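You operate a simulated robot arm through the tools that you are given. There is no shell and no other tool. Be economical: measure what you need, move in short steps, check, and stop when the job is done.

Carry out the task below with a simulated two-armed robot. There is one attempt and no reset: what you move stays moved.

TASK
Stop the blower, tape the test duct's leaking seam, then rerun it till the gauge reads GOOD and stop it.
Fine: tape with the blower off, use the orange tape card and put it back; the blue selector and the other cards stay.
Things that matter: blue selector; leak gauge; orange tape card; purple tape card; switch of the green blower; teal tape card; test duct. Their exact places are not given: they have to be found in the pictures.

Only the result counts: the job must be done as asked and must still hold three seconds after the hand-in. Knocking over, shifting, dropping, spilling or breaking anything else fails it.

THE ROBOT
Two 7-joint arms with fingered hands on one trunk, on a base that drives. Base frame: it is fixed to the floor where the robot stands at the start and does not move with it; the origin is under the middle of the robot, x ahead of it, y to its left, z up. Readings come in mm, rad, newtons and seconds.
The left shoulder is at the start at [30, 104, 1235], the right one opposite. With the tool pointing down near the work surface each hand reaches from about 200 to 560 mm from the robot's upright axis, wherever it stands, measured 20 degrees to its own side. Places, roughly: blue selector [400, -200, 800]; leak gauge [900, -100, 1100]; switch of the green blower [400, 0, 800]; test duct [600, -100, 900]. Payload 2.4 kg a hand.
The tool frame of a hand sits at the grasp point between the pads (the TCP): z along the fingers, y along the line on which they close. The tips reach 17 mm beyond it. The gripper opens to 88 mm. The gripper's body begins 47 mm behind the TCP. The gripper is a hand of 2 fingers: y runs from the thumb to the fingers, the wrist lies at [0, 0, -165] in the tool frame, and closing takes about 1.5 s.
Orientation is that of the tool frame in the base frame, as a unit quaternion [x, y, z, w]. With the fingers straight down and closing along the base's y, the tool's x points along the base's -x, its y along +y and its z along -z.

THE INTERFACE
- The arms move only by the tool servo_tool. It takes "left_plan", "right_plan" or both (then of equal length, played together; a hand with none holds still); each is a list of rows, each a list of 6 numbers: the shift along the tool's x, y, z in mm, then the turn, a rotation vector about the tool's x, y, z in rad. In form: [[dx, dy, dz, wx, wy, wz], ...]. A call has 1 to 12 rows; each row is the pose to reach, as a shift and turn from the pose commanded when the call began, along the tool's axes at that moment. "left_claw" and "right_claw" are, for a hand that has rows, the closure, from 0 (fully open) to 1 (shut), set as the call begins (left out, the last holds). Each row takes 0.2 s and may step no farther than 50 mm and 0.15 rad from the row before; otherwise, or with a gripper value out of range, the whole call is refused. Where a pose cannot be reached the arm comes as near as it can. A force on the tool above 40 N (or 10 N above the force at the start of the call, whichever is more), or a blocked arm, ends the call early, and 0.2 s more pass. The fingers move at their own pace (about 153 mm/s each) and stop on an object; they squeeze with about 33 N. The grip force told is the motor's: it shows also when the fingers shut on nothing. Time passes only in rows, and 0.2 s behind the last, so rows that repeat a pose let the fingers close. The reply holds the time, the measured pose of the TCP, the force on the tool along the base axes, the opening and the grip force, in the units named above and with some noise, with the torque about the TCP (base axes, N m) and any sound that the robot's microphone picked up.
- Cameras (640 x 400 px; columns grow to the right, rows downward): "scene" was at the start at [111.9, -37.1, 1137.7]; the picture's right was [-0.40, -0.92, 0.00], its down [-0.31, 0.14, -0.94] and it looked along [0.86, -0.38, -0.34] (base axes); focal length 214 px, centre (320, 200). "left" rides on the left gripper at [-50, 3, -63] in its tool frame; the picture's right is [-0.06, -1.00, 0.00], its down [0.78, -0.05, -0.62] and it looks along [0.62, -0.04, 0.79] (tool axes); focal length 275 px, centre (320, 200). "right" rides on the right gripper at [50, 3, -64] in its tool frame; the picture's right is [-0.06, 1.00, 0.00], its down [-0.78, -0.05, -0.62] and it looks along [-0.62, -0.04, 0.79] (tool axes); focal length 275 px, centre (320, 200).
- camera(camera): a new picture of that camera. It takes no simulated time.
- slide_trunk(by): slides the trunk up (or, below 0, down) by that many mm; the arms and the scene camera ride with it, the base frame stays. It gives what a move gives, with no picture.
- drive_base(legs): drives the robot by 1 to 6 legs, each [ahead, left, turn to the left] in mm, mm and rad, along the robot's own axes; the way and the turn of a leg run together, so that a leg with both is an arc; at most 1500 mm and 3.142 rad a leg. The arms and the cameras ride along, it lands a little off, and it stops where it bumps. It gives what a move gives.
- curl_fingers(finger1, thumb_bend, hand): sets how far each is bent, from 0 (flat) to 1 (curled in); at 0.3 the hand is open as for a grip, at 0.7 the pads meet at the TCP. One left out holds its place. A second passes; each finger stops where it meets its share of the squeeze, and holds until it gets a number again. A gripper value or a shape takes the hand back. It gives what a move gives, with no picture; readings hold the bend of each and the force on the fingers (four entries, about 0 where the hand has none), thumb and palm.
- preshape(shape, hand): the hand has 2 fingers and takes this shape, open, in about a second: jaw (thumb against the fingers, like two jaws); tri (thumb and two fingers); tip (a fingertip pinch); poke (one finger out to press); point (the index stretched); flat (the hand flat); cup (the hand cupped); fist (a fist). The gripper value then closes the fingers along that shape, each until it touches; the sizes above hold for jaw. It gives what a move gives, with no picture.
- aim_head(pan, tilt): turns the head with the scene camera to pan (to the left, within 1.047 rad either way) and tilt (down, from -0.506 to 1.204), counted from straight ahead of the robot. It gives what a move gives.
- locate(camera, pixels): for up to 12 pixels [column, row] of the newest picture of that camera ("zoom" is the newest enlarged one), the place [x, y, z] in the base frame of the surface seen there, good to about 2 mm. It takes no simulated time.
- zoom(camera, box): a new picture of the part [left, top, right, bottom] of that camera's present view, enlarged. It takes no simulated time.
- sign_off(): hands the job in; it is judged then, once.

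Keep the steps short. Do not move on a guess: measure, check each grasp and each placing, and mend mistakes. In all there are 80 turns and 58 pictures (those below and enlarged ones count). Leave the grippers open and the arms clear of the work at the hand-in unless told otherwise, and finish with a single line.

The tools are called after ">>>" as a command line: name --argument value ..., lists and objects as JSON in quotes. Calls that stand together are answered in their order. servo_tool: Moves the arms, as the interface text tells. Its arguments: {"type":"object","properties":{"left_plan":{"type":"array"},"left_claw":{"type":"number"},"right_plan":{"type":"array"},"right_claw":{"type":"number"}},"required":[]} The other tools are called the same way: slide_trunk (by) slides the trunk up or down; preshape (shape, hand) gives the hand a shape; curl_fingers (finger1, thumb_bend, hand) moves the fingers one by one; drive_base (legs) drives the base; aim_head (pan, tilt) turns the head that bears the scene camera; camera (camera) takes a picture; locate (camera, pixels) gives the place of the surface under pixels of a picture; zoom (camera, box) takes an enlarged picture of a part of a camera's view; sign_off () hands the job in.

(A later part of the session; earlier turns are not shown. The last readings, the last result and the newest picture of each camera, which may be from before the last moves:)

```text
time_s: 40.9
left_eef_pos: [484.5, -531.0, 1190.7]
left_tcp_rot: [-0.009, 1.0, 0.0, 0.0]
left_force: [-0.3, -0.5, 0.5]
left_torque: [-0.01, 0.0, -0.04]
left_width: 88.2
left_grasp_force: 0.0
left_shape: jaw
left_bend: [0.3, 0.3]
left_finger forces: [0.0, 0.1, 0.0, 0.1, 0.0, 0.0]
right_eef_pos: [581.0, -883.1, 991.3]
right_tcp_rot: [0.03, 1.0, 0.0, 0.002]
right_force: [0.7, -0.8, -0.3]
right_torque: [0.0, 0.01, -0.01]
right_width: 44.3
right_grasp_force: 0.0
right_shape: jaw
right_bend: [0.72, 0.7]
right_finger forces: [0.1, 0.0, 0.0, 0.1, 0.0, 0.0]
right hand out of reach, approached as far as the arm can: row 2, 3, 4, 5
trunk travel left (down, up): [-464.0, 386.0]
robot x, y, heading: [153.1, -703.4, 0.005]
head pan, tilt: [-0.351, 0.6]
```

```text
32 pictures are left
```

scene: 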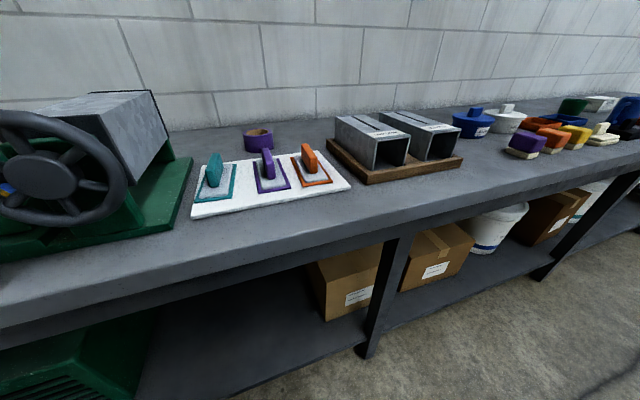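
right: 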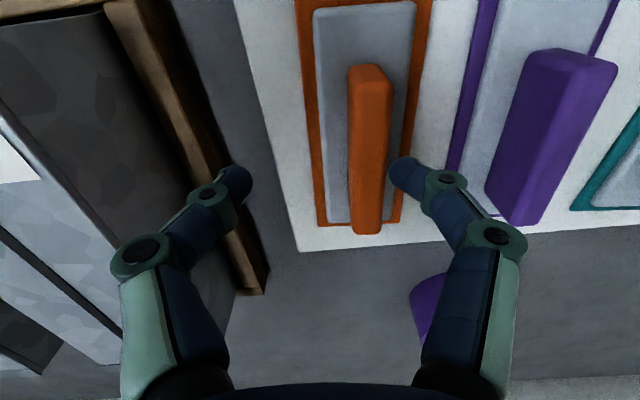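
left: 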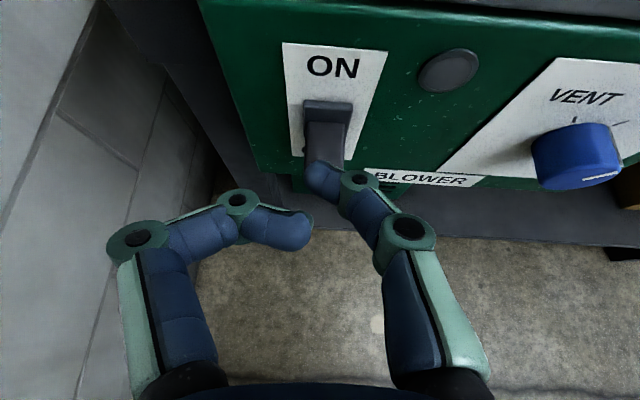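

The arm stalled short. I'll raise the trunk 80 mm for a better posture and try again.

>>> slide_trunk --by 80

>>> servo_tool --right_plan '[[-10, 8, 0, 0, 0, 0], [-20, 16, 20, 0, 0, 0], [-28, 22, 50, 0, 0, 0], [-28, 22, 80, 0, 0, 0], [-28, 22, 100, 0, 0, 0], [-28, 22, 100, 0, 0, 0]]'

```text
time_s: 42.1
left_eef_pos: [485.2, -531.9, 1270.9]
left_tcp_rot: [-0.009, 1.0, 0.0, 0.0]
left_force: [0.0, -0.2, -0.4]
left_torque: [0.01, 0.01, -0.01]
left_width: 88.0
left_grasp_force: 0.0
left_shape: jaw
left_bend: [0.3, 0.3]
left_finger forces: [0.0, 0.0, 0.0, 0.0, 0.0, 0.1]
right_eef_pos: [579.5, -882.9, 1079.8]
right_tcp_rot: [0.03, 0.999, 0.0, 0.011]
right_force: [0.0, 0.4, 0.2]
right_torque: [-0.03, -0.01, 0.0]
right_width: 44.3
right_grasp_force: 0.0
right_shape: jaw
right_bend: [0.72, 0.7]
right_finger forces: [0.0, 0.0, 0.1, 0.1, 0.0, 0.0]
trunk travel left (down, up): [-544.0, 306.0]
robot x, y, heading: [152.7, -699.6, 0.011]
head pan, tilt: [-0.351, 0.6]
```

```text
time_s: 43.5
left_eef_pos: [484.7, -531.3, 1271.5]
left_tcp_rot: [-0.009, 1.0, 0.0, 0.0]
left_force: [-0.4, 0.1, 0.0]
left_torque: [-0.01, 0.01, 0.0]
left_width: 88.0
left_grasp_force: 0.1
left_shape: jaw
left_bend: [0.3, 0.3]
left_finger forces: [0.0, 0.1, 0.0, 0.0, 0.0, 0.1]
right_eef_pos: [559.7, -897.9, 1046.9]
right_tcp_rot: [0.03, 0.999, 0.0, 0.012]
right_force: [0.0, 1.3, 0.1]
right_torque: [0.02, 0.01, -0.01]
right_width: 44.6
right_grasp_force: 0.2
right_shape: jaw
right_bend: [0.72, 0.7]
right_finger forces: [0.1, 0.1, 0.0, 0.0, 0.2, 0.0]
right hand out of reach, approached as far as the arm can: row 1, 2, 3, 4, 5, 6
trunk travel left (down, up): [-544.0, 306.0]
robot x, y, heading: [154.4, -703.0, 0.014]
head pan, tilt: [-0.351, 0.6]
```

Lower trunk relative to the hand seems the better way. I lift the right hand, pull the left one back, then lower the trunk.

>>> servo_tool --right_plan '[[0, 10, -40, 0, 0, 0], [-10, 20, -80, 0, 0, 0], [-20, 30, -120, 0, 0, 0], [-30, 36, -150, 0, 0, 0], [-30, 36, -150, 0, 0, 0]]' --left_plan '[[20, 10, 0, 0, 0, 0], [40, 20, 0, 0, 0, 0], [60, 30, 0, 0, 0, 0], [80, 40, 0, 0, 0, 0], [80, 40, 0, 0, 0, 0]]'

>>> slide_trunk --by -190

```text
time_s: 44.7
left_eef_pos: [403.9, -493.4, 1269.9]
left_tcp_rot: [-0.009, 1.0, 0.0, 0.0]
left_force: [0.2, -0.2, 0.4]
left_torque: [-0.02, 0.01, -0.02]
left_width: 87.6
left_grasp_force: 0.0
left_shape: jaw
left_bend: [0.3, 0.3]
left_finger forces: [0.0, 0.1, 0.0, 0.0, 0.1, 0.0]
right_eef_pos: [587.6, -863.6, 1197.5]
right_tcp_rot: [0.03, 0.999, 0.0, 0.012]
right_force: [0.5, -0.1, 0.0]
right_torque: [-0.03, 0.0, -0.01]
right_width: 44.4
right_grasp_force: 0.1
right_shape: jaw
right_bend: [0.72, 0.7]
right_finger forces: [0.0, 0.0, 0.0, 0.0, 0.0, 0.1]
trunk travel left (down, up): [-544.0, 306.0]
robot x, y, heading: [148.3, -704.5, 0.007]
head pan, tilt: [-0.351, 0.6]
```

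```text
time_s: 46.8
left_eef_pos: [402.7, -493.0, 1079.5]
left_tcp_rot: [-0.008, 1.0, 0.0, 0.0]
left_force: [0.2, 0.0, 0.0]
left_torque: [0.0, 0.04, 0.01]
left_width: 87.8
left_grasp_force: 0.0
left_shape: jaw
left_bend: [0.3, 0.3]
left_finger forces: [0.0, 0.1, 0.0, 0.0, 0.1, 0.0]
right_eef_pos: [589.0, -865.0, 1008.6]
right_tcp_rot: [0.03, 0.999, 0.0, 0.012]
right_force: [-0.3, -0.5, 0.6]
right_torque: [0.02, -0.02, -0.03]
right_width: 44.5
right_grasp_force: 0.1
right_shape: jaw
right_bend: [0.72, 0.7]
right_finger forces: [0.1, 0.0, 0.0, 0.1, 0.0, 0.0]
trunk travel left (down, up): [-354.0, 496.0]
robot x, y, heading: [151.5, -699.7, 0.008]
head pan, tilt: [-0.351, 0.6]
```

Reachable now. I go to above the handle at z≈965, correcting tilt, and check by picture.

>>> servo_tool --right_plan '[[-9, 2, 20, 0, 0.012, 0], [-19, 4.6, 43, 0, 0.024, 0], [-19, 4.6, 43, 0, 0.024, 0]]'

>>> camera --camera "right"

```text
time_s: 47.5
left_eef_pos: [403.4, -493.4, 1080.6]
left_tcp_rot: [-0.009, 1.0, -0.001, 0.0]
left_force: [-0.7, 0.1, -0.6]
left_torque: [-0.02, 0.01, 0.0]
left_width: 87.9
left_grasp_force: 0.0
left_shape: jaw
left_bend: [0.3, 0.3]
left_finger forces: [0.0, 0.1, 0.1, 0.1, 0.0, 0.0]
right_eef_pos: [608.2, -860.8, 964.1]
right_tcp_rot: [0.03, 1.0, 0.001, 0.001]
right_force: [0.6, 0.1, -0.2]
right_torque: [0.02, 0.0, 0.04]
right_width: 44.2
right_grasp_force: 0.0
right_shape: jaw
right_bend: [0.72, 0.7]
right_finger forces: [0.0, 0.0, 0.0, 0.0, 0.0, 0.0]
trunk travel left (down, up): [-354.0, 496.0]
robot x, y, heading: [153.2, -704.9, 0.014]
head pan, tilt: [-0.351, 0.6]
```

```text
31 pictures are left
```

right: 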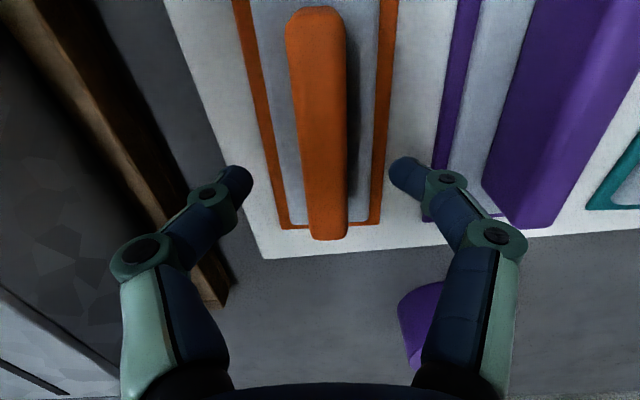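

Handle is centred between the fingers. I descend to z≈926 and then close.

>>> servo_tool --right_plan '[[0, 0, 20, 0, 0, 0], [0, 0, 38, 0, 0, 0], [0, 0, 38, 0, 0, 0]]'

>>> servo_tool --right_plan '[[0, 0, 0, 0, 0, 0], [0, 0, 0, 0, 0, 0], [0, 0, 0, 0, 0, 0], [0, 0, 0, 0, 0, 0], [0, 0, 0, 0, 0, 0], [0, 0, 0, 0, 0, 0]]' --right_claw 1

>>> camera --camera "right"

```text
time_s: 48.4
left_eef_pos: [403.6, -492.9, 1081.0]
left_tcp_rot: [-0.008, 1.0, 0.0, 0.0]
left_force: [-0.4, 0.7, 0.2]
left_torque: [0.02, 0.0, 0.02]
left_width: 88.1
left_grasp_force: 0.0
left_shape: jaw
left_bend: [0.3, 0.3]
left_finger forces: [0.0, 0.1, 0.0, 0.0, 0.0, 0.0]
right_eef_pos: [608.9, -862.0, 925.8]
right_tcp_rot: [0.03, 1.0, 0.001, 0.0]
right_force: [0.4, 0.2, 0.2]
right_torque: [-0.01, 0.02, 0.02]
right_width: 44.1
right_grasp_force: 0.1
right_shape: jaw
right_bend: [0.72, 0.7]
right_finger forces: [0.1, 0.0, 0.0, 0.0, 0.1, 0.0]
trunk travel left (down, up): [-354.0, 496.0]
robot x, y, heading: [152.0, -703.8, 0.011]
head pan, tilt: [-0.351, 0.6]
```

```text
time_s: 49.8
left_eef_pos: [404.1, -492.8, 1079.4]
left_tcp_rot: [-0.01, 1.0, 0.001, 0.0]
left_force: [0.1, -0.3, 0.4]
left_torque: [-0.01, 0.01, 0.0]
left_width: 87.7
left_grasp_force: 0.0
left_shape: jaw
left_bend: [0.3, 0.3]
left_finger forces: [0.1, 0.0, 0.0, 0.1, 0.0, 0.0]
right_eef_pos: [609.7, -862.4, 925.5]
right_tcp_rot: [0.031, 1.0, 0.0, 0.001]
right_force: [0.4, -0.1, 0.1]
right_torque: [0.0, 0.03, 0.01]
right_width: 14.0
right_grasp_force: 32.4
right_shape: jaw
right_bend: [0.74, 0.71]
right_finger forces: [27.6, 0.0, 0.0, 0.0, 27.7, 0.0]
trunk travel left (down, up): [-354.0, 496.0]
robot x, y, heading: [149.1, -699.2, 0.01]
head pan, tilt: [-0.351, 0.6]
```

```text
30 pictures are left
```

right: 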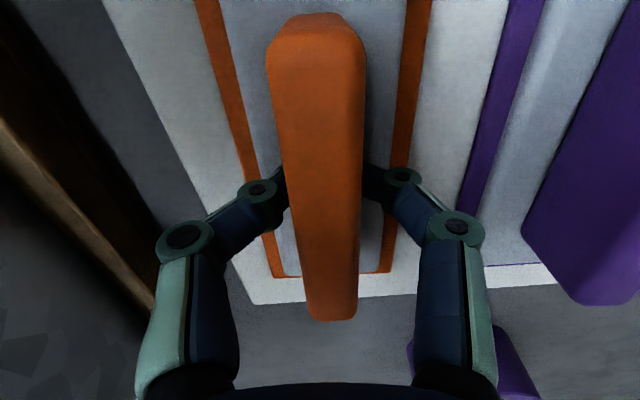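

Gripped (14 mm, 32 N) at pose (609.7, −862.4, 925.5). I lift 140 mm and look at what was taken.

>>> servo_tool --right_plan '[[0, 0, -15, 0, 0, 0], [0, 0, -40, 0, 0, 0], [0, 0, -80, 0, 0, 0], [0, 0, -120, 0, 0, 0], [0, 0, -140, 0, 0, 0], [0, 0, -140, 0, 0, 0]]'

>>> zoom --camera "scene" --box '[160, 40, 480, 240]'

>>> camera --camera "right"

```text
time_s: 51.1
left_eef_pos: [404.5, -493.7, 1080.4]
left_tcp_rot: [-0.008, 1.0, 0.0, 0.001]
left_force: [0.3, 0.1, -0.8]
left_torque: [0.0, 0.0, -0.03]
left_width: 87.8
left_grasp_force: 0.1
left_shape: jaw
left_bend: [0.3, 0.3]
left_finger forces: [0.0, 0.0, 0.0, 0.0, 0.0, 0.0]
right_eef_pos: [608.6, -862.3, 1066.1]
right_tcp_rot: [0.03, 1.0, 0.001, 0.0]
right_force: [-0.5, 0.2, -0.4]
right_torque: [-0.01, 0.01, 0.0]
right_width: 14.3
right_grasp_force: 33.2
right_shape: jaw
right_bend: [0.74, 0.71]
right_finger forces: [27.8, 0.1, 0.1, 0.0, 27.7, 0.0]
trunk travel left (down, up): [-354.0, 496.0]
robot x, y, heading: [149.4, -702.1, 0.01]
head pan, tilt: [-0.351, 0.6]
```

```text
2.00 times, centred on (320, 140) of scene
```

zoom: 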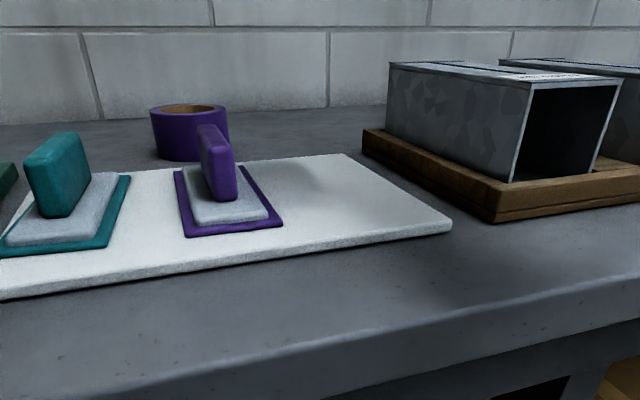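

```text
28 pictures are left
```

right: 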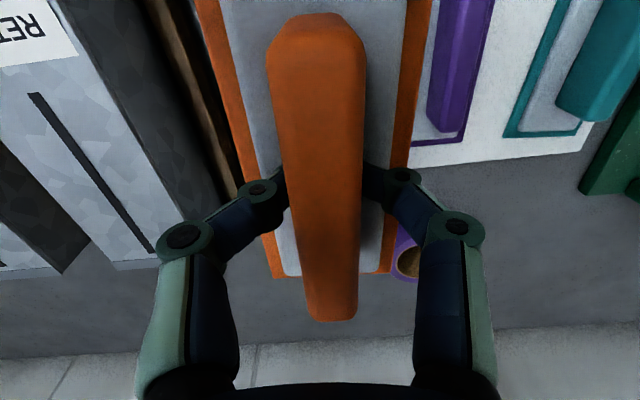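

The whole card (grip, plate, orange sheet ~150×62 mm) came up cleanly; its bottom is ~37 mm below the TCP. I back away from the bench and drive left part way, then look.

>>> drive_base --legs '[[-330, 0, 0], [0, 560, 0]]'

>>> aim_head --pan 0.2 --tilt 0.4

>>> camera --camera "scene"

```text
time_s: 56.1
left_eef_pos: [75.6, 63.2, 1079.9]
left_tcp_rot: [-0.009, 1.0, 0.0, 0.0]
left_force: [0.0, -0.5, 0.3]
left_torque: [0.01, 0.0, 0.03]
left_width: 88.0
left_grasp_force: 0.1
left_shape: jaw
left_bend: [0.3, 0.3]
left_finger forces: [0.0, 0.0, 0.1, 0.1, 0.1, 0.0]
right_eef_pos: [280.9, -307.3, 1065.0]
right_tcp_rot: [0.031, 1.0, 0.001, -0.001]
right_force: [0.4, 0.1, -0.2]
right_torque: [0.0, 0.02, -0.01]
right_width: 14.2
right_grasp_force: 32.6
right_shape: jaw
right_bend: [0.74, 0.71]
right_finger forces: [27.8, 0.0, 0.0, 0.0, 27.8, 0.0]
trunk travel left (down, up): [-354.0, 496.0]
robot x, y, heading: [-179.4, -146.3, 0.005]
head pan, tilt: [-0.351, 0.6]
```

```text
time_s: 57.1
left_eef_pos: [75.3, 63.8, 1081.1]
left_tcp_rot: [-0.01, 1.0, 0.0, 0.0]
left_force: [-0.2, -0.7, 0.3]
left_torque: [-0.02, -0.01, 0.01]
left_width: 87.7
left_grasp_force: 0.0
left_shape: jaw
left_bend: [0.3, 0.3]
left_finger forces: [0.0, 0.0, 0.0, 0.0, 0.0, 0.0]
right_eef_pos: [280.4, -307.5, 1066.6]
right_tcp_rot: [0.031, 1.0, 0.0, 0.0]
right_force: [-0.2, -0.4, 0.1]
right_torque: [0.04, 0.01, 0.01]
right_width: 14.2
right_grasp_force: 33.0
right_shape: jaw
right_bend: [0.74, 0.71]
right_finger forces: [27.6, 0.0, 0.1, 0.1, 27.8, 0.1]
trunk travel left (down, up): [-354.0, 496.0]
robot x, y, heading: [-178.4, -147.7, 0.009]
head pan, tilt: [0.201, 0.4]
```

```text
27 pictures are left
```

scene: 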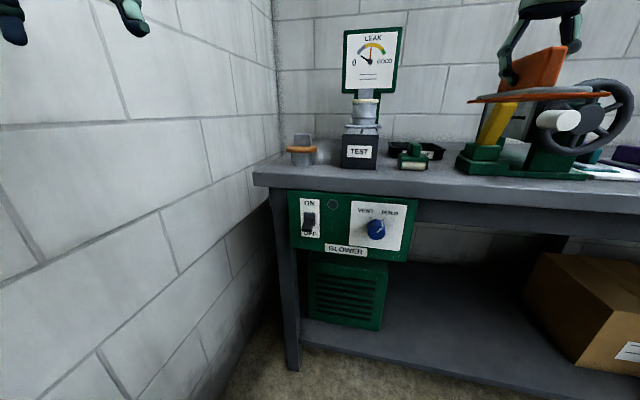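

>>> locate --camera "scene" --pixels '[[60, 250], [150, 150], [230, 230], [360, 112], [358, 130], [302, 138], [300, 150]]'

>>> zoom --camera "scene" --box '[280, 20, 440, 180]'

```text
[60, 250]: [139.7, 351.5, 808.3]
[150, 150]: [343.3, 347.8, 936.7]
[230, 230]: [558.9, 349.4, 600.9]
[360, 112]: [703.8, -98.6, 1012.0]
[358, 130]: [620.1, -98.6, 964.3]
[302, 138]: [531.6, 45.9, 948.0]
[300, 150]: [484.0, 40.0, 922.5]
```

```text
2.50 times, centred on (360, 100) of scene
```

zoom: 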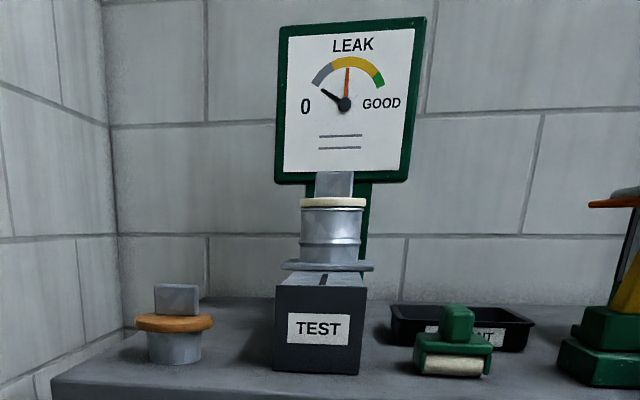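

Wall is at y≈350; fine. I tuck the left hand inward, then drive so that the card is above the duct.

>>> servo_tool --left_plan '[[0, -30, -20, 0, 0, 0], [0, -60, -40, 0, 0, 0], [0, -90, -60, 0, 0, 0], [0, -90, -60, 0, 0, 0]]'

>>> drive_base --legs '[[0, 180, 0], [260, 0, 0]]'

>>> camera --camera "right"

>>> aim_head --pan -0.25 --tilt 0.5

>>> camera --camera "scene"

```text
time_s: 58.1
left_eef_pos: [77.9, -26.7, 1142.1]
left_tcp_rot: [-0.009, 1.0, -0.001, 0.001]
left_force: [0.6, -0.2, 0.0]
left_torque: [0.02, -0.03, 0.02]
left_width: 87.9
left_grasp_force: 0.2
left_shape: jaw
left_bend: [0.3, 0.3]
left_finger forces: [0.0, 0.0, 0.1, 0.0, 0.1, 0.0]
right_eef_pos: [281.5, -308.2, 1065.3]
right_tcp_rot: [0.031, 1.0, 0.002, 0.0]
right_force: [-0.2, 0.7, -0.2]
right_torque: [-0.01, -0.01, 0.02]
right_width: 14.4
right_grasp_force: 33.6
right_shape: jaw
right_bend: [0.74, 0.71]
right_finger forces: [27.8, 0.1, 0.0, 0.0, 27.7, 0.0]
trunk travel left (down, up): [-354.0, 496.0]
robot x, y, heading: [-179.5, -147.0, 0.005]
head pan, tilt: [0.201, 0.4]
```

```text
time_s: 59.3
left_eef_pos: [73.9, 74.3, 1144.5]
left_tcp_rot: [0.0, 1.0, 0.006, 0.0]
left_force: [-0.8, 0.6, -0.8]
left_torque: [0.01, -0.01, 0.0]
left_width: 87.8
left_grasp_force: 0.2
left_shape: jaw
left_bend: [0.3, 0.3]
left_finger forces: [0.1, 0.0, 0.0, 0.1, 0.1, 0.0]
right_eef_pos: [275.0, -206.6, 1065.4]
right_tcp_rot: [0.035, 0.999, 0.006, 0.0]
right_force: [-0.7, 0.4, -0.4]
right_torque: [-0.01, 0.01, 0.02]
right_width: 14.5
right_grasp_force: 32.8
right_shape: jaw
right_bend: [0.74, 0.71]
right_finger forces: [27.7, 0.0, 0.0, 0.2, 27.7, 0.0]
trunk travel left (down, up): [-354.0, 496.0]
robot x, y, heading: [-179.5, -28.3, -0.003]
head pan, tilt: [0.201, 0.4]
stopped in leg 1: the robot was blocked; the commanded pose is now the measured one
```

```text
25 pictures are left
```

right: 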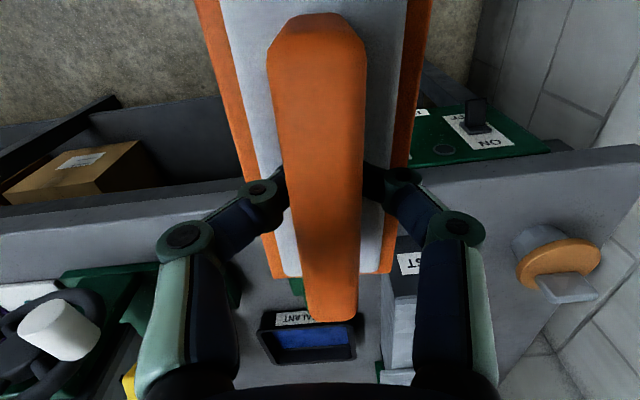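

```text
time_s: 60.2
left_eef_pos: [74.7, 74.3, 1143.5]
left_tcp_rot: [-0.001, 1.0, 0.006, 0.0]
left_force: [0.5, 0.1, 0.5]
left_torque: [-0.03, -0.02, 0.0]
left_width: 87.7
left_grasp_force: 0.0
left_shape: jaw
left_bend: [0.3, 0.3]
left_finger forces: [0.0, 0.0, 0.1, 0.0, 0.0, 0.0]
right_eef_pos: [275.7, -206.2, 1065.7]
right_tcp_rot: [0.036, 0.999, 0.007, 0.001]
right_force: [-1.1, 0.6, -0.8]
right_torque: [0.0, -0.02, 0.01]
right_width: 14.3
right_grasp_force: 32.8
right_shape: jaw
right_bend: [0.74, 0.71]
right_finger forces: [27.7, 0.1, 0.0, 0.0, 27.7, 0.0]
trunk travel left (down, up): [-354.0, 496.0]
robot x, y, heading: [-176.3, -31.1, -0.001]
head pan, tilt: [-0.25, 0.499]
```

```text
24 pictures are left
```

scene: 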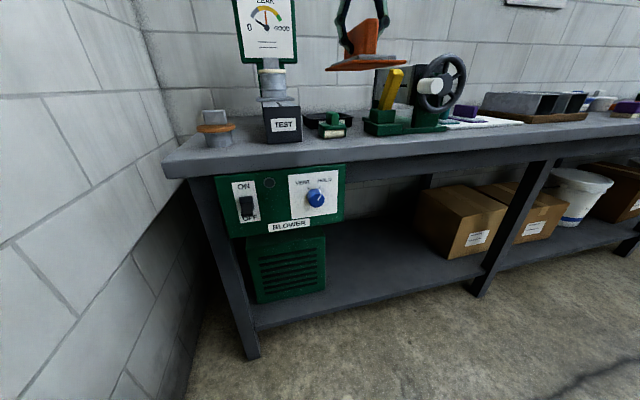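

The left elbow touched the wall at y≈−30. I shift back right a little and then go forward; the right arm can cover the rest.

>>> drive_base --legs '[[0, -25, 0], [270, 0, 0]]'

>>> servo_tool --right_plan '[[0, 15, 0, 0, 0, 0], [0, 30, 0, 0, 0, 0], [0, 45, 0, 0, 0, 0], [0, 60, 0, 0, 0, 0], [0, 60, 0, 0, 0, 0]]'

>>> camera --camera "scene"

```text
time_s: 60.9
left_eef_pos: [73.5, 74.3, 1143.2]
left_tcp_rot: [0.003, 1.0, 0.005, 0.002]
left_force: [-0.7, 0.0, 0.2]
left_torque: [0.03, -0.01, 0.01]
left_width: 87.8
left_grasp_force: 0.0
left_shape: jaw
left_bend: [0.3, 0.3]
left_finger forces: [0.0, 0.0, 0.1, 0.0, 0.1, 0.0]
right_eef_pos: [274.3, -206.8, 1065.0]
right_tcp_rot: [0.036, 0.999, 0.007, 0.001]
right_force: [-0.6, -0.3, -1.0]
right_torque: [0.02, 0.03, 0.02]
right_width: 14.6
right_grasp_force: 33.1
right_shape: jaw
right_bend: [0.74, 0.71]
right_finger forces: [27.8, 0.0, 0.0, 0.0, 27.7, 0.0]
trunk travel left (down, up): [-354.0, 496.0]
robot x, y, heading: [-179.3, -31.7, 0.003]
head pan, tilt: [-0.25, 0.499]
stopped in leg 1: the robot was blocked; the commanded pose is now the measured one
```

```text
time_s: 62.1
left_eef_pos: [72.7, 73.1, 1142.6]
left_tcp_rot: [0.001, 1.0, 0.006, 0.0]
left_force: [0.6, 0.8, -0.9]
left_torque: [0.01, -0.01, -0.02]
left_width: 88.0
left_grasp_force: 0.0
left_shape: jaw
left_bend: [0.3, 0.3]
left_finger forces: [0.1, 0.0, 0.0, 0.1, 0.0, 0.0]
right_eef_pos: [266.7, -159.0, 1064.7]
right_tcp_rot: [0.036, 0.999, 0.007, 0.001]
right_force: [0.3, -0.1, -0.8]
right_torque: [0.03, 0.0, -0.04]
right_width: 14.3
right_grasp_force: 32.7
right_shape: jaw
right_bend: [0.74, 0.71]
right_finger forces: [27.7, 0.0, 0.0, 0.1, 27.7, 0.0]
right hand out of reach, approached as far as the arm can: row 3, 4, 5
trunk travel left (down, up): [-354.0, 496.0]
robot x, y, heading: [-180.0, -35.1, -0.006]
head pan, tilt: [-0.25, 0.499]
```

```text
23 pictures are left
```

scene: 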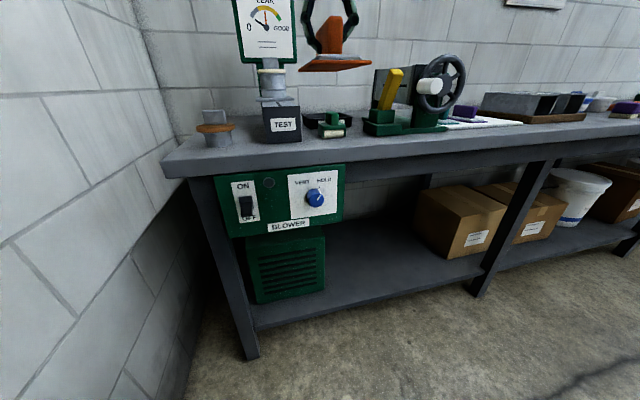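

The elbow is wedged at the wall. I stretch the left arm forward/inward to free it, then drive right.

>>> servo_tool --left_plan '[[-30, -10, 0, 0, 0, 0], [-60, -20, 0, 0, 0, 0], [-90, -30, 0, 0, 0, 0], [-120, -40, 0, 0, 0, 0], [-150, -50, 0, 0, 0, 0], [-150, -50, 0, 0, 0, 0]]'

>>> drive_base --legs '[[0, -60, 0]]'

```text
time_s: 63.5
left_eef_pos: [226.2, 35.3, 1139.1]
left_tcp_rot: [0.001, 1.0, 0.001, -0.002]
left_force: [-0.1, -0.6, 0.3]
left_torque: [-0.04, -0.02, 0.01]
left_width: 88.0
left_grasp_force: 0.1
left_shape: jaw
left_bend: [0.3, 0.3]
left_finger forces: [0.0, 0.0, 0.1, 0.0, 0.0, 0.1]
right_eef_pos: [270.1, -149.6, 1064.9]
right_tcp_rot: [0.036, 0.999, 0.002, 0.0]
right_force: [0.2, -0.8, -0.7]
right_torque: [-0.03, 0.02, 0.03]
right_width: 14.5
right_grasp_force: 33.1
right_shape: jaw
right_bend: [0.74, 0.71]
right_finger forces: [27.7, 0.0, 0.0, 0.0, 27.7, 0.0]
trunk travel left (down, up): [-354.0, 496.0]
robot x, y, heading: [-177.8, -32.9, 0.001]
head pan, tilt: [-0.25, 0.499]
```

```text
time_s: 64.5
left_eef_pos: [226.1, -26.9, 1139.9]
left_tcp_rot: [0.0, 1.0, 0.002, -0.001]
left_force: [0.0, 0.7, 0.4]
left_torque: [-0.04, -0.03, 0.01]
left_width: 88.0
left_grasp_force: 0.0
left_shape: jaw
left_bend: [0.3, 0.3]
left_finger forces: [0.0, 0.0, 0.1, 0.0, 0.0, 0.0]
right_eef_pos: [270.4, -211.5, 1064.0]
right_tcp_rot: [0.036, 0.999, 0.002, 0.0]
right_force: [-0.2, -0.8, -0.6]
right_torque: [0.02, 0.01, -0.04]
right_width: 14.4
right_grasp_force: 32.8
right_shape: jaw
right_bend: [0.74, 0.71]
right_finger forces: [27.7, 0.0, 0.1, 0.0, 27.7, 0.0]
trunk travel left (down, up): [-354.0, 496.0]
robot x, y, heading: [-180.1, -92.3, 0.001]
head pan, tilt: [-0.25, 0.499]
```

Free again. I turn the base 0.3 rad left so the duct lies on the right arm's own side, then move up with the card stopping short of the drum.

>>> drive_base --legs '[[0, 0, 0.3], [197, -89, 0]]'

>>> servo_tool --right_plan '[[0, 0, -5, 0, 0, 0.12], [0, 0, -10, 0, 0, 0.24], [0, 0, -10, 0, 0, 0.24]]'

>>> camera --camera "scene"

```text
time_s: 67.1
left_eef_pos: [403.5, 61.4, 1139.5]
left_tcp_rot: [-0.148, 0.989, 0.0, -0.002]
left_force: [0.2, -0.1, 0.3]
left_torque: [0.02, 0.02, -0.01]
left_width: 88.0
left_grasp_force: 0.1
left_shape: jaw
left_bend: [0.3, 0.3]
left_finger forces: [0.0, 0.0, 0.0, 0.0, 0.0, 0.0]
right_eef_pos: [499.4, -101.5, 1064.0]
right_tcp_rot: [-0.114, 0.994, 0.001, -0.001]
right_force: [-0.3, 0.5, -0.7]
right_torque: [0.02, -0.03, 0.01]
right_width: 14.4
right_grasp_force: 32.9
right_shape: jaw
right_bend: [0.74, 0.71]
right_finger forces: [27.7, 0.0, 0.0, 0.0, 27.7, 0.0]
trunk travel left (down, up): [-354.0, 496.0]
robot x, y, heading: [34.7, -121.1, 0.301]
head pan, tilt: [-0.25, 0.499]
```

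```text
time_s: 67.9
left_eef_pos: [403.5, 61.9, 1139.5]
left_tcp_rot: [-0.148, 0.989, 0.001, -0.001]
left_force: [0.1, 0.5, -0.1]
left_torque: [-0.01, 0.01, -0.02]
left_width: 88.0
left_grasp_force: 0.0
left_shape: jaw
left_bend: [0.3, 0.3]
left_finger forces: [0.0, 0.1, 0.0, 0.0, 0.0, 0.0]
right_eef_pos: [498.3, -102.8, 1073.7]
right_tcp_rot: [0.008, 1.0, 0.003, -0.001]
right_force: [-0.8, -0.1, -0.2]
right_torque: [0.0, -0.01, 0.06]
right_width: 14.5
right_grasp_force: 32.9
right_shape: jaw
right_bend: [0.74, 0.71]
right_finger forces: [27.8, 0.1, 0.1, 0.0, 27.6, 0.0]
trunk travel left (down, up): [-354.0, 496.0]
robot x, y, heading: [37.5, -121.1, 0.295]
head pan, tilt: [-0.25, 0.499]
```

```text
22 pictures are left
```

scene: 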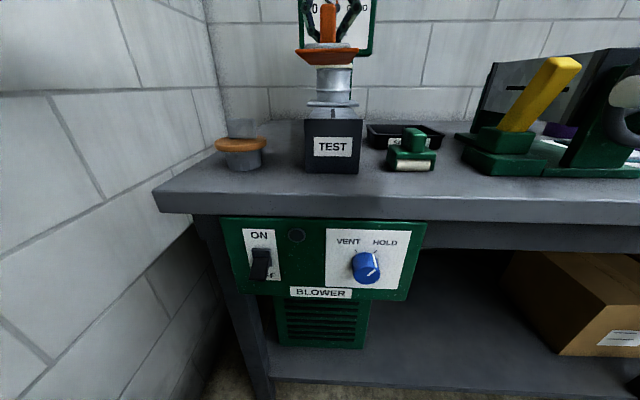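

I zoom on the duct to measure the seam slot and the flange behind it.

>>> zoom --camera "scene" --box '[284, 80, 380, 180]'

```text
4.00 times, centred on (332, 130) of scene
```

zoom: 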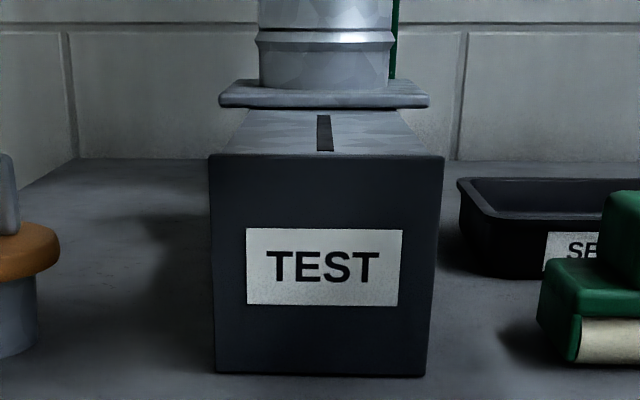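

>>> locate --camera "zoom" --pixels '[[325, 150], [324, 130], [323, 117], [322, 111], [250, 152], [245, 125], [400, 152], [320, 100], [240, 95], [415, 95], [325, 85], [325, 60]]'

```text
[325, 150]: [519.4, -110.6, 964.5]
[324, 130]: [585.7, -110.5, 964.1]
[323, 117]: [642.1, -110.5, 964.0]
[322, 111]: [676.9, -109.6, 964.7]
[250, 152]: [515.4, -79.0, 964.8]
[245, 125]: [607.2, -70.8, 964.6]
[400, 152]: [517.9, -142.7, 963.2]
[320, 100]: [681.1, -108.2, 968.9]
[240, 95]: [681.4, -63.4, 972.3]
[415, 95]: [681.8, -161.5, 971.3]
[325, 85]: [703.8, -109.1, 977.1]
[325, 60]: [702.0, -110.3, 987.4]
```

Seam runs x≈515–650 at y≈−110.5, z 964; flange starts x≈681. I move the base 65 mm closer, then place the card above the seam at z≈1015.

>>> drive_base --legs '[[62, -19, 0]]'

```text
time_s: 68.9
left_eef_pos: [468.8, 61.5, 1139.5]
left_tcp_rot: [-0.148, 0.989, 0.001, -0.002]
left_force: [-1.1, -0.5, 0.0]
left_torque: [0.01, -0.02, 0.01]
left_width: 88.0
left_grasp_force: 0.0
left_shape: jaw
left_bend: [0.3, 0.3]
left_finger forces: [0.0, 0.0, 0.0, 0.0, 0.0, 0.1]
right_eef_pos: [564.4, -102.9, 1073.9]
right_tcp_rot: [0.006, 1.0, 0.003, 0.0]
right_force: [1.1, -0.7, -0.7]
right_torque: [0.0, 0.01, 0.0]
right_width: 14.5
right_grasp_force: 33.3
right_shape: jaw
right_bend: [0.74, 0.71]
right_finger forces: [27.8, 0.0, 0.0, 0.0, 27.8, 0.1]
trunk travel left (down, up): [-354.0, 496.0]
robot x, y, heading: [101.1, -120.1, 0.3]
head pan, tilt: [-0.25, 0.499]
```

>>> servo_tool --right_plan '[[-8, -5, 20, 0, 0, -0.006], [-17, -10, 40, 0, 0, -0.012], [-17, -10, 58, 0, 0, -0.012], [-17, -10, 58, 0, 0, -0.012]]'

>>> zoom --camera "scene" --box '[260, 20, 420, 180]'

```text
time_s: 69.9
left_eef_pos: [468.2, 61.3, 1140.6]
left_tcp_rot: [-0.148, 0.989, 0.001, -0.001]
left_force: [-0.5, 0.2, 0.0]
left_torque: [-0.03, 0.0, -0.01]
left_width: 88.0
left_grasp_force: 0.1
left_shape: jaw
left_bend: [0.3, 0.3]
left_finger forces: [0.0, 0.0, 0.0, 0.1, 0.0, 0.1]
right_eef_pos: [580.3, -113.4, 1015.9]
right_tcp_rot: [0.001, 1.0, 0.003, 0.001]
right_force: [0.6, 0.1, -0.1]
right_torque: [0.0, 0.01, 0.0]
right_width: 14.6
right_grasp_force: 32.5
right_shape: jaw
right_bend: [0.74, 0.71]
right_finger forces: [27.6, 0.0, 0.0, 0.2, 27.6, 0.0]
trunk travel left (down, up): [-354.0, 496.0]
robot x, y, heading: [97.8, -123.1, 0.304]
head pan, tilt: [-0.25, 0.499]
```

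```text
2.50 times, centred on (340, 100) of scene
```

zoom: 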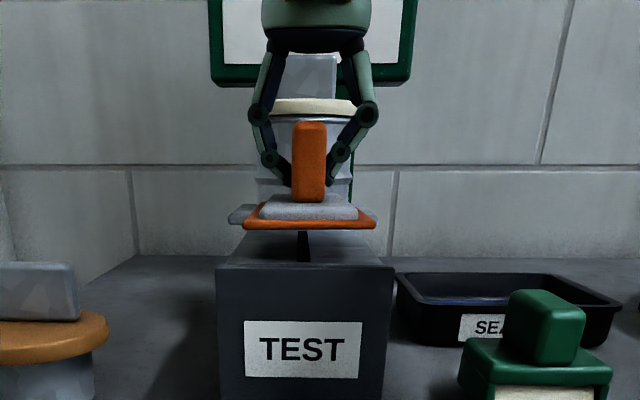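

The card is centred over the seam. I lower it in small steps to contact and press.

>>> servo_tool --right_plan '[[0, 0, 6, 0, 0, 0], [0, 0, 11, 0, 0, 0], [0, 0, 14, 0, 0, 0], [0, 0, 16, 0, 0, 0], [0, 0, 18, 0, 0, 0], [0, 0, 18, 0, 0, 0]]'

```text
time_s: 71.3
left_eef_pos: [467.8, 61.5, 1140.4]
left_tcp_rot: [-0.148, 0.989, 0.001, 0.0]
left_force: [-0.1, -0.1, 0.6]
left_torque: [0.02, 0.0, 0.02]
left_width: 88.1
left_grasp_force: 0.1
left_shape: jaw
left_bend: [0.3, 0.3]
left_finger forces: [0.1, 0.0, 0.0, 0.1, 0.1, 0.0]
right_eef_pos: [580.6, -112.9, 997.0]
right_tcp_rot: [0.001, 1.0, 0.003, 0.0]
right_force: [0.6, -0.6, 2.0]
right_torque: [0.03, 0.01, 0.0]
right_width: 15.0
right_grasp_force: 33.2
right_shape: jaw
right_bend: [0.74, 0.71]
right_finger forces: [28.0, 0.1, 0.0, 0.0, 28.3, 0.0]
trunk travel left (down, up): [-354.0, 496.0]
robot x, y, heading: [98.7, -120.2, 0.301]
head pan, tilt: [-0.25, 0.499]
```

Light contact (2 N) at z 997. I press a few mm more for a firm hold.

>>> servo_tool --right_plan '[[0, 0, 2, 0, 0, 0], [0, 0, 4, 0, 0, 0], [0, 0, 6, 0, 0, 0], [0, 0, 6, 0, 0, 0], [0, 0, 6, 0, 0, 0], [0, 0, 6, 0, 0, 0]]'

>>> zoom --camera "scene" --box '[260, 60, 420, 180]'

```text
time_s: 72.7
left_eef_pos: [465.9, 61.2, 1140.4]
left_tcp_rot: [-0.148, 0.989, 0.001, -0.001]
left_force: [-0.1, -0.1, 0.0]
left_torque: [0.0, 0.0, -0.04]
left_width: 87.7
left_grasp_force: 0.1
left_shape: jaw
left_bend: [0.3, 0.3]
left_finger forces: [0.0, 0.0, 0.0, 0.1, 0.1, 0.0]
right_eef_pos: [581.1, -113.9, 993.6]
right_tcp_rot: [0.001, 1.0, 0.003, 0.001]
right_force: [3.2, -1.0, 26.2]
right_torque: [0.07, -0.02, 0.01]
right_width: 22.2
right_grasp_force: 33.1
right_shape: jaw
right_bend: [0.78, 0.76]
right_finger forces: [30.1, 0.1, 0.0, 0.1, 32.0, 0.1]
trunk travel left (down, up): [-354.0, 496.0]
robot x, y, heading: [100.1, -122.1, 0.301]
head pan, tilt: [-0.25, 0.499]
```

```text
3.33 times, centred on (340, 120) of scene
```

zoom: 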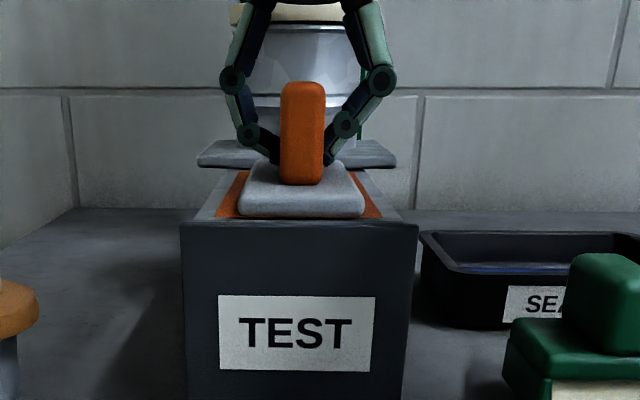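

Pressed with 26 N, card flat on the duct. I lift gently and look at what stays.

>>> servo_tool --right_plan '[[0, 0, -6, 0, 0, 0], [0, 0, -6, 0, 0, 0], [0, 0, -10, 0, 0, 0], [0, 0, -20, 0, 0, 0], [0, 0, -40, 0, 0, 0], [0, 0, -70, 0, 0, 0], [0, 0, -70, 0, 0, 0]]'

>>> zoom --camera "scene" --box '[260, 20, 420, 180]'

```text
time_s: 74.3
left_eef_pos: [467.6, 60.7, 1140.1]
left_tcp_rot: [-0.147, 0.989, 0.001, -0.001]
left_force: [0.4, 0.8, 0.1]
left_torque: [-0.02, 0.01, 0.01]
left_width: 88.0
left_grasp_force: 0.2
left_shape: jaw
left_bend: [0.3, 0.3]
left_finger forces: [0.1, 0.1, 0.0, 0.0, 0.0, 0.0]
right_eef_pos: [579.9, -115.4, 1062.5]
right_tcp_rot: [0.001, 1.0, 0.001, 0.001]
right_force: [-0.6, -0.8, -0.8]
right_torque: [-0.02, 0.01, 0.0]
right_width: 21.5
right_grasp_force: 33.1
right_shape: jaw
right_bend: [0.78, 0.75]
right_finger forces: [25.5, 0.0, 0.0, 0.0, 25.6, 0.0]
trunk travel left (down, up): [-354.0, 496.0]
robot x, y, heading: [99.9, -121.1, 0.294]
head pan, tilt: [-0.25, 0.499]
```

```text
2.50 times, centred on (340, 100) of scene
```

zoom: 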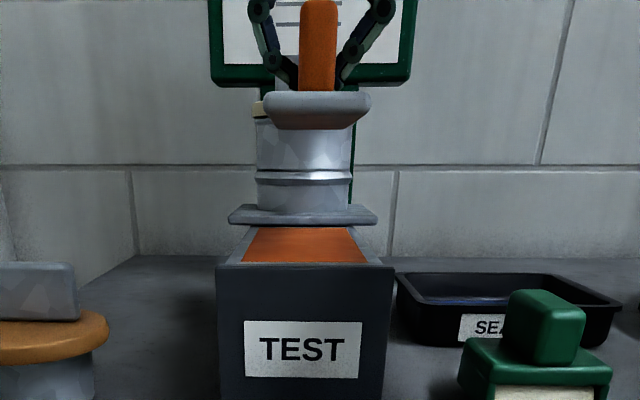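

The orange tape sheet stayed on the seam. The card applicator is in the hand; I check how it sits in the grip.

>>> camera --camera "right"

>>> locate --camera "zoom" --pixels '[[305, 233], [308, 255], [265, 258], [355, 258], [270, 100], [365, 100], [318, 98], [318, 115], [318, 125], [318, 20], [318, 60], [318, 85]]'

```text
17 pictures are left
```

right: 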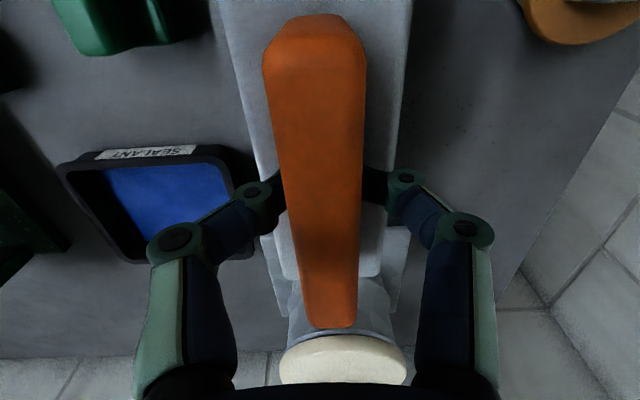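

```text
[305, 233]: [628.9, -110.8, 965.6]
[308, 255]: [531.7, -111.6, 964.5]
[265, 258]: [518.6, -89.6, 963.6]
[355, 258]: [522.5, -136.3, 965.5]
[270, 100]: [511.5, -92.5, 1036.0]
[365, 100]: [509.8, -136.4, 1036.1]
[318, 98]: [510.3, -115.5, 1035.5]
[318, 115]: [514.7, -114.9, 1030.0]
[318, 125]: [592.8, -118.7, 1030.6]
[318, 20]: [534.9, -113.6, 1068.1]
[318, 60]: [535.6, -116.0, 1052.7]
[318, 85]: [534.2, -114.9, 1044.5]
```

Card is level, bottom at TCP−32.5 mm. I reverse out the same way, turn straight, and drive back to the card board.

>>> drive_base --legs '[[-267, 83, 0], [0, 0, -0.3], [0, -605, 0], [250, 0, 0]]'

>>> servo_tool --right_plan '[[0, 0, 0, 0, 0, -0.12], [0, 0, 0, 0, 0, -0.24], [0, 0, 0, 0, 0, -0.24]]'

>>> aim_head --pan -0.35 --tilt 0.6

>>> camera --camera "scene"

```text
time_s: 81.7
left_eef_pos: [467.2, -670.8, 1140.3]
left_tcp_rot: [0.003, 1.0, 0.001, -0.002]
left_force: [0.2, 0.3, -0.3]
left_torque: [-0.03, 0.0, 0.01]
left_width: 88.0
left_grasp_force: 0.1
left_shape: jaw
left_bend: [0.3, 0.3]
left_finger forces: [0.0, 0.0, 0.0, 0.0, 0.1, 0.1]
right_eef_pos: [522.3, -873.6, 1060.4]
right_tcp_rot: [0.151, 0.988, 0.002, 0.0]
right_force: [0.9, 1.1, -2.2]
right_torque: [-0.01, -0.02, 0.0]
right_width: 21.7
right_grasp_force: 32.7
right_shape: jaw
right_bend: [0.78, 0.75]
right_finger forces: [25.5, 0.1, 0.0, 0.1, 25.5, 0.0]
trunk travel left (down, up): [-354.0, 496.0]
robot x, y, heading: [60.4, -735.5, -0.007]
head pan, tilt: [-0.25, 0.499]
```

```text
time_s: 82.5
left_eef_pos: [467.1, -670.3, 1140.8]
left_tcp_rot: [0.004, 1.0, 0.001, -0.001]
left_force: [-0.1, -0.3, -0.8]
left_torque: [0.0, 0.0, 0.0]
left_width: 87.9
left_grasp_force: 0.0
left_shape: jaw
left_bend: [0.3, 0.3]
left_finger forces: [0.0, 0.0, 0.1, 0.0, 0.0, 0.0]
right_eef_pos: [522.0, -873.1, 1061.1]
right_tcp_rot: [0.032, 0.999, 0.002, 0.001]
right_force: [-1.0, 0.1, -1.3]
right_torque: [0.06, -0.01, 0.01]
right_width: 21.5
right_grasp_force: 32.9
right_shape: jaw
right_bend: [0.78, 0.75]
right_finger forces: [25.5, 0.1, 0.0, 0.0, 25.6, 0.0]
trunk travel left (down, up): [-354.0, 496.0]
robot x, y, heading: [64.9, -733.8, -0.006]
head pan, tilt: [-0.25, 0.499]
```

```text
time_s: 83.2
left_eef_pos: [467.6, -669.9, 1140.0]
left_tcp_rot: [0.003, 1.0, 0.0, -0.001]
left_force: [-0.6, 0.1, -0.7]
left_torque: [0.01, -0.04, -0.01]
left_width: 88.0
left_grasp_force: 0.0
left_shape: jaw
left_bend: [0.3, 0.3]
left_finger forces: [0.0, 0.0, 0.0, 0.0, 0.0, 0.1]
right_eef_pos: [521.7, -873.2, 1060.9]
right_tcp_rot: [0.032, 0.999, 0.003, 0.0]
right_force: [1.7, -0.3, -0.3]
right_torque: [0.0, 0.01, -0.02]
right_width: 21.7
right_grasp_force: 32.7
right_shape: jaw
right_bend: [0.78, 0.75]
right_finger forces: [25.5, 0.0, 0.1, 0.0, 25.5, 0.0]
trunk travel left (down, up): [-354.0, 496.0]
robot x, y, heading: [61.8, -733.9, -0.004]
head pan, tilt: [-0.351, 0.6]
```

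```text
16 pictures are left
```

scene: 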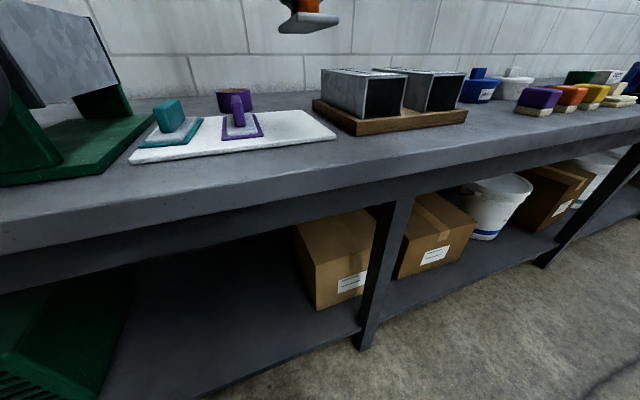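

I move 86 mm forward and 10 mm left, then line up with the recorded pick pose.

>>> drive_base --legs '[[86, 10, 0]]'

>>> locate --camera "scene" --pixels '[[280, 128], [260, 140], [300, 140], [320, 130], [260, 120]]'

```text
time_s: 84.3
left_eef_pos: [555.2, -661.3, 1138.8]
left_tcp_rot: [0.004, 1.0, 0.001, -0.001]
left_force: [0.7, -1.4, 0.0]
left_torque: [-0.01, -0.01, -0.01]
left_width: 87.9
left_grasp_force: 0.0
left_shape: jaw
left_bend: [0.3, 0.3]
left_finger forces: [0.1, 0.1, 0.1, 0.1, 0.0, 0.0]
right_eef_pos: [610.2, -864.6, 1061.2]
right_tcp_rot: [0.033, 0.999, 0.001, 0.0]
right_force: [1.2, 0.0, -0.5]
right_torque: [0.01, 0.0, 0.01]
right_width: 21.5
right_grasp_force: 33.1
right_shape: jaw
right_bend: [0.78, 0.75]
right_finger forces: [25.5, 0.0, 0.0, 0.1, 25.5, 0.0]
trunk travel left (down, up): [-354.0, 496.0]
robot x, y, heading: [151.5, -724.0, -0.01]
head pan, tilt: [-0.351, 0.6]
```

```text
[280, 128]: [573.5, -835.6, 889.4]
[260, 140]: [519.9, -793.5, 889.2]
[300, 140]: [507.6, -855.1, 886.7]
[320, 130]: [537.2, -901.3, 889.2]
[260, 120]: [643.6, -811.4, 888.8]
```

Board top is z 889, so release at TCP ≈922. I descend to just above and then in small steps to contact.

>>> servo_tool --right_plan '[[-1, 1, 40, 0, 0, 0], [-2, 2, 80, 0, 0, 0], [-3, 2, 115, 0, 0, 0], [-3, 2, 128, 0, 0, 0], [-3, 2, 133, 0, 0, 0], [-3, 2, 136, 0, 0, 0], [-3, 2, 138, 0, 0, 0], [-3, 2, 139, 0, 0, 0], [-3, 2, 139, 0, 0, 0]]'

>>> zoom --camera "scene" --box '[120, 50, 360, 200]'

```text
time_s: 86.3
left_eef_pos: [555.9, -661.9, 1140.4]
left_tcp_rot: [0.005, 1.0, 0.0, -0.001]
left_force: [1.0, 0.6, 0.5]
left_torque: [-0.03, -0.02, 0.01]
left_width: 88.3
left_grasp_force: 0.1
left_shape: jaw
left_bend: [0.3, 0.3]
left_finger forces: [0.0, 0.0, 0.0, 0.1, 0.0, 0.1]
right_eef_pos: [600.6, -873.1, 929.5]
right_tcp_rot: [0.033, 0.999, 0.003, 0.001]
right_force: [-0.3, -0.6, -0.8]
right_torque: [0.0, 0.0, 0.01]
right_width: 21.4
right_grasp_force: 32.8
right_shape: jaw
right_bend: [0.78, 0.75]
right_finger forces: [25.3, 0.0, 0.1, 0.1, 25.4, 0.0]
right hand out of reach, approached as far as the arm can: row 3, 4, 5, 6, 7, 8, 9
trunk travel left (down, up): [-354.0, 496.0]
robot x, y, heading: [148.8, -724.4, -0.009]
head pan, tilt: [-0.351, 0.6]
```

```text
2.67 times, centred on (240, 125) of scene
```

zoom: 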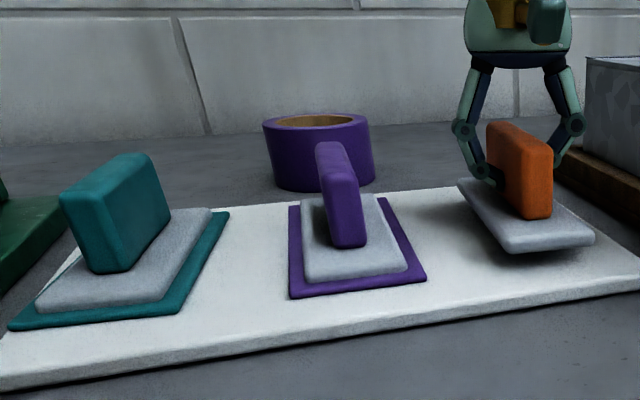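

Reach limit again, 8 mm above the board. I raise the hand, lower the trunk 60 mm, and retry.

>>> servo_tool --right_plan '[[-2, 2, -40, 0, 0, 0], [-6, 6, -80, 0, 0, 0], [-12, 10, -100, 0, 0, 0], [-12, 10, -100, 0, 0, 0]]'

>>> slide_trunk --by -60

>>> drive_base --legs '[[0, 20, 0]]'

```text
time_s: 87.3
left_eef_pos: [554.3, -661.2, 1140.0]
left_tcp_rot: [0.004, 1.0, 0.001, -0.002]
left_force: [0.4, 0.2, -0.1]
left_torque: [0.01, -0.03, -0.02]
left_width: 87.7
left_grasp_force: 0.1
left_shape: jaw
left_bend: [0.3, 0.3]
left_finger forces: [0.1, 0.0, 0.1, 0.1, 0.1, 0.0]
right_eef_pos: [613.8, -862.3, 1028.8]
right_tcp_rot: [0.034, 0.999, 0.002, 0.001]
right_force: [0.0, -0.3, 0.1]
right_torque: [-0.01, -0.01, 0.0]
right_width: 21.5
right_grasp_force: 32.5
right_shape: jaw
right_bend: [0.78, 0.75]
right_finger forces: [25.1, 0.0, 0.0, 0.0, 25.1, 0.0]
trunk travel left (down, up): [-354.0, 496.0]
robot x, y, heading: [150.4, -723.7, -0.01]
head pan, tilt: [-0.351, 0.6]
```

```text
time_s: 88.3
left_eef_pos: [555.4, -661.0, 1080.2]
left_tcp_rot: [0.005, 1.0, 0.001, -0.001]
left_force: [-1.1, 0.0, -0.5]
left_torque: [-0.01, 0.01, 0.0]
left_width: 87.9
left_grasp_force: 0.0
left_shape: jaw
left_bend: [0.3, 0.3]
left_finger forces: [0.1, 0.1, 0.1, 0.1, 0.0, 0.0]
right_eef_pos: [613.3, -864.2, 968.3]
right_tcp_rot: [0.033, 0.999, 0.002, 0.0]
right_force: [-0.8, 1.3, -1.2]
right_torque: [0.0, -0.03, 0.0]
right_width: 21.5
right_grasp_force: 32.9
right_shape: jaw
right_bend: [0.78, 0.75]
right_finger forces: [25.0, 0.1, 0.0, 0.1, 25.0, 0.1]
trunk travel left (down, up): [-294.0, 556.0]
robot x, y, heading: [155.8, -723.1, -0.01]
head pan, tilt: [-0.351, 0.6]
```

```text
time_s: 89.0
left_eef_pos: [555.2, -640.2, 1080.7]
left_tcp_rot: [0.004, 1.0, 0.001, -0.002]
left_force: [-1.0, -0.1, -0.7]
left_torque: [0.02, 0.02, 0.01]
left_width: 88.0
left_grasp_force: 0.0
left_shape: jaw
left_bend: [0.3, 0.3]
left_finger forces: [0.0, 0.0, 0.0, 0.0, 0.1, 0.0]
right_eef_pos: [612.1, -844.9, 968.7]
right_tcp_rot: [0.033, 0.999, 0.001, 0.0]
right_force: [-0.3, -0.3, -0.5]
right_torque: [0.02, -0.03, 0.01]
right_width: 21.8
right_grasp_force: 33.1
right_shape: jaw
right_bend: [0.78, 0.75]
right_finger forces: [25.1, 0.1, 0.0, 0.0, 25.1, 0.1]
trunk travel left (down, up): [-294.0, 556.0]
robot x, y, heading: [149.3, -703.7, -0.006]
head pan, tilt: [-0.351, 0.6]
```

>>> servo_tool --right_plan '[[-1, -9, 5, 0, 0, 0], [-1, -17.5, 15, 0, 0, 0], [-1, -17.5, 30, 0, 0, 0], [-1, -17.5, 38, 0, 0, 0], [-1, -17.5, 42, 0, 0, 0], [-1, -17.5, 45, 0, 0, 0], [-1, -17.5, 47, 0, 0, 0], [-1, -17.5, 47, 0, 0, 0]]'

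```text
time_s: 90.8
left_eef_pos: [555.9, -641.9, 1080.5]
left_tcp_rot: [0.004, 1.0, 0.001, -0.001]
left_force: [1.0, 0.1, 0.5]
left_torque: [0.02, -0.02, 0.0]
left_width: 87.7
left_grasp_force: 0.0
left_shape: jaw
left_bend: [0.3, 0.3]
left_finger forces: [0.0, 0.1, 0.0, 0.0, 0.0, 0.0]
right_eef_pos: [611.9, -861.3, 920.8]
right_tcp_rot: [0.033, 0.999, 0.003, 0.001]
right_force: [0.3, -0.5, 3.2]
right_torque: [-0.04, -0.01, 0.03]
right_width: 21.6
right_grasp_force: 33.2
right_shape: jaw
right_bend: [0.78, 0.75]
right_finger forces: [25.1, 0.1, 0.1, 0.1, 25.6, 0.1]
trunk travel left (down, up): [-294.0, 556.0]
robot x, y, heading: [151.1, -705.4, -0.007]
head pan, tilt: [-0.351, 0.6]
```

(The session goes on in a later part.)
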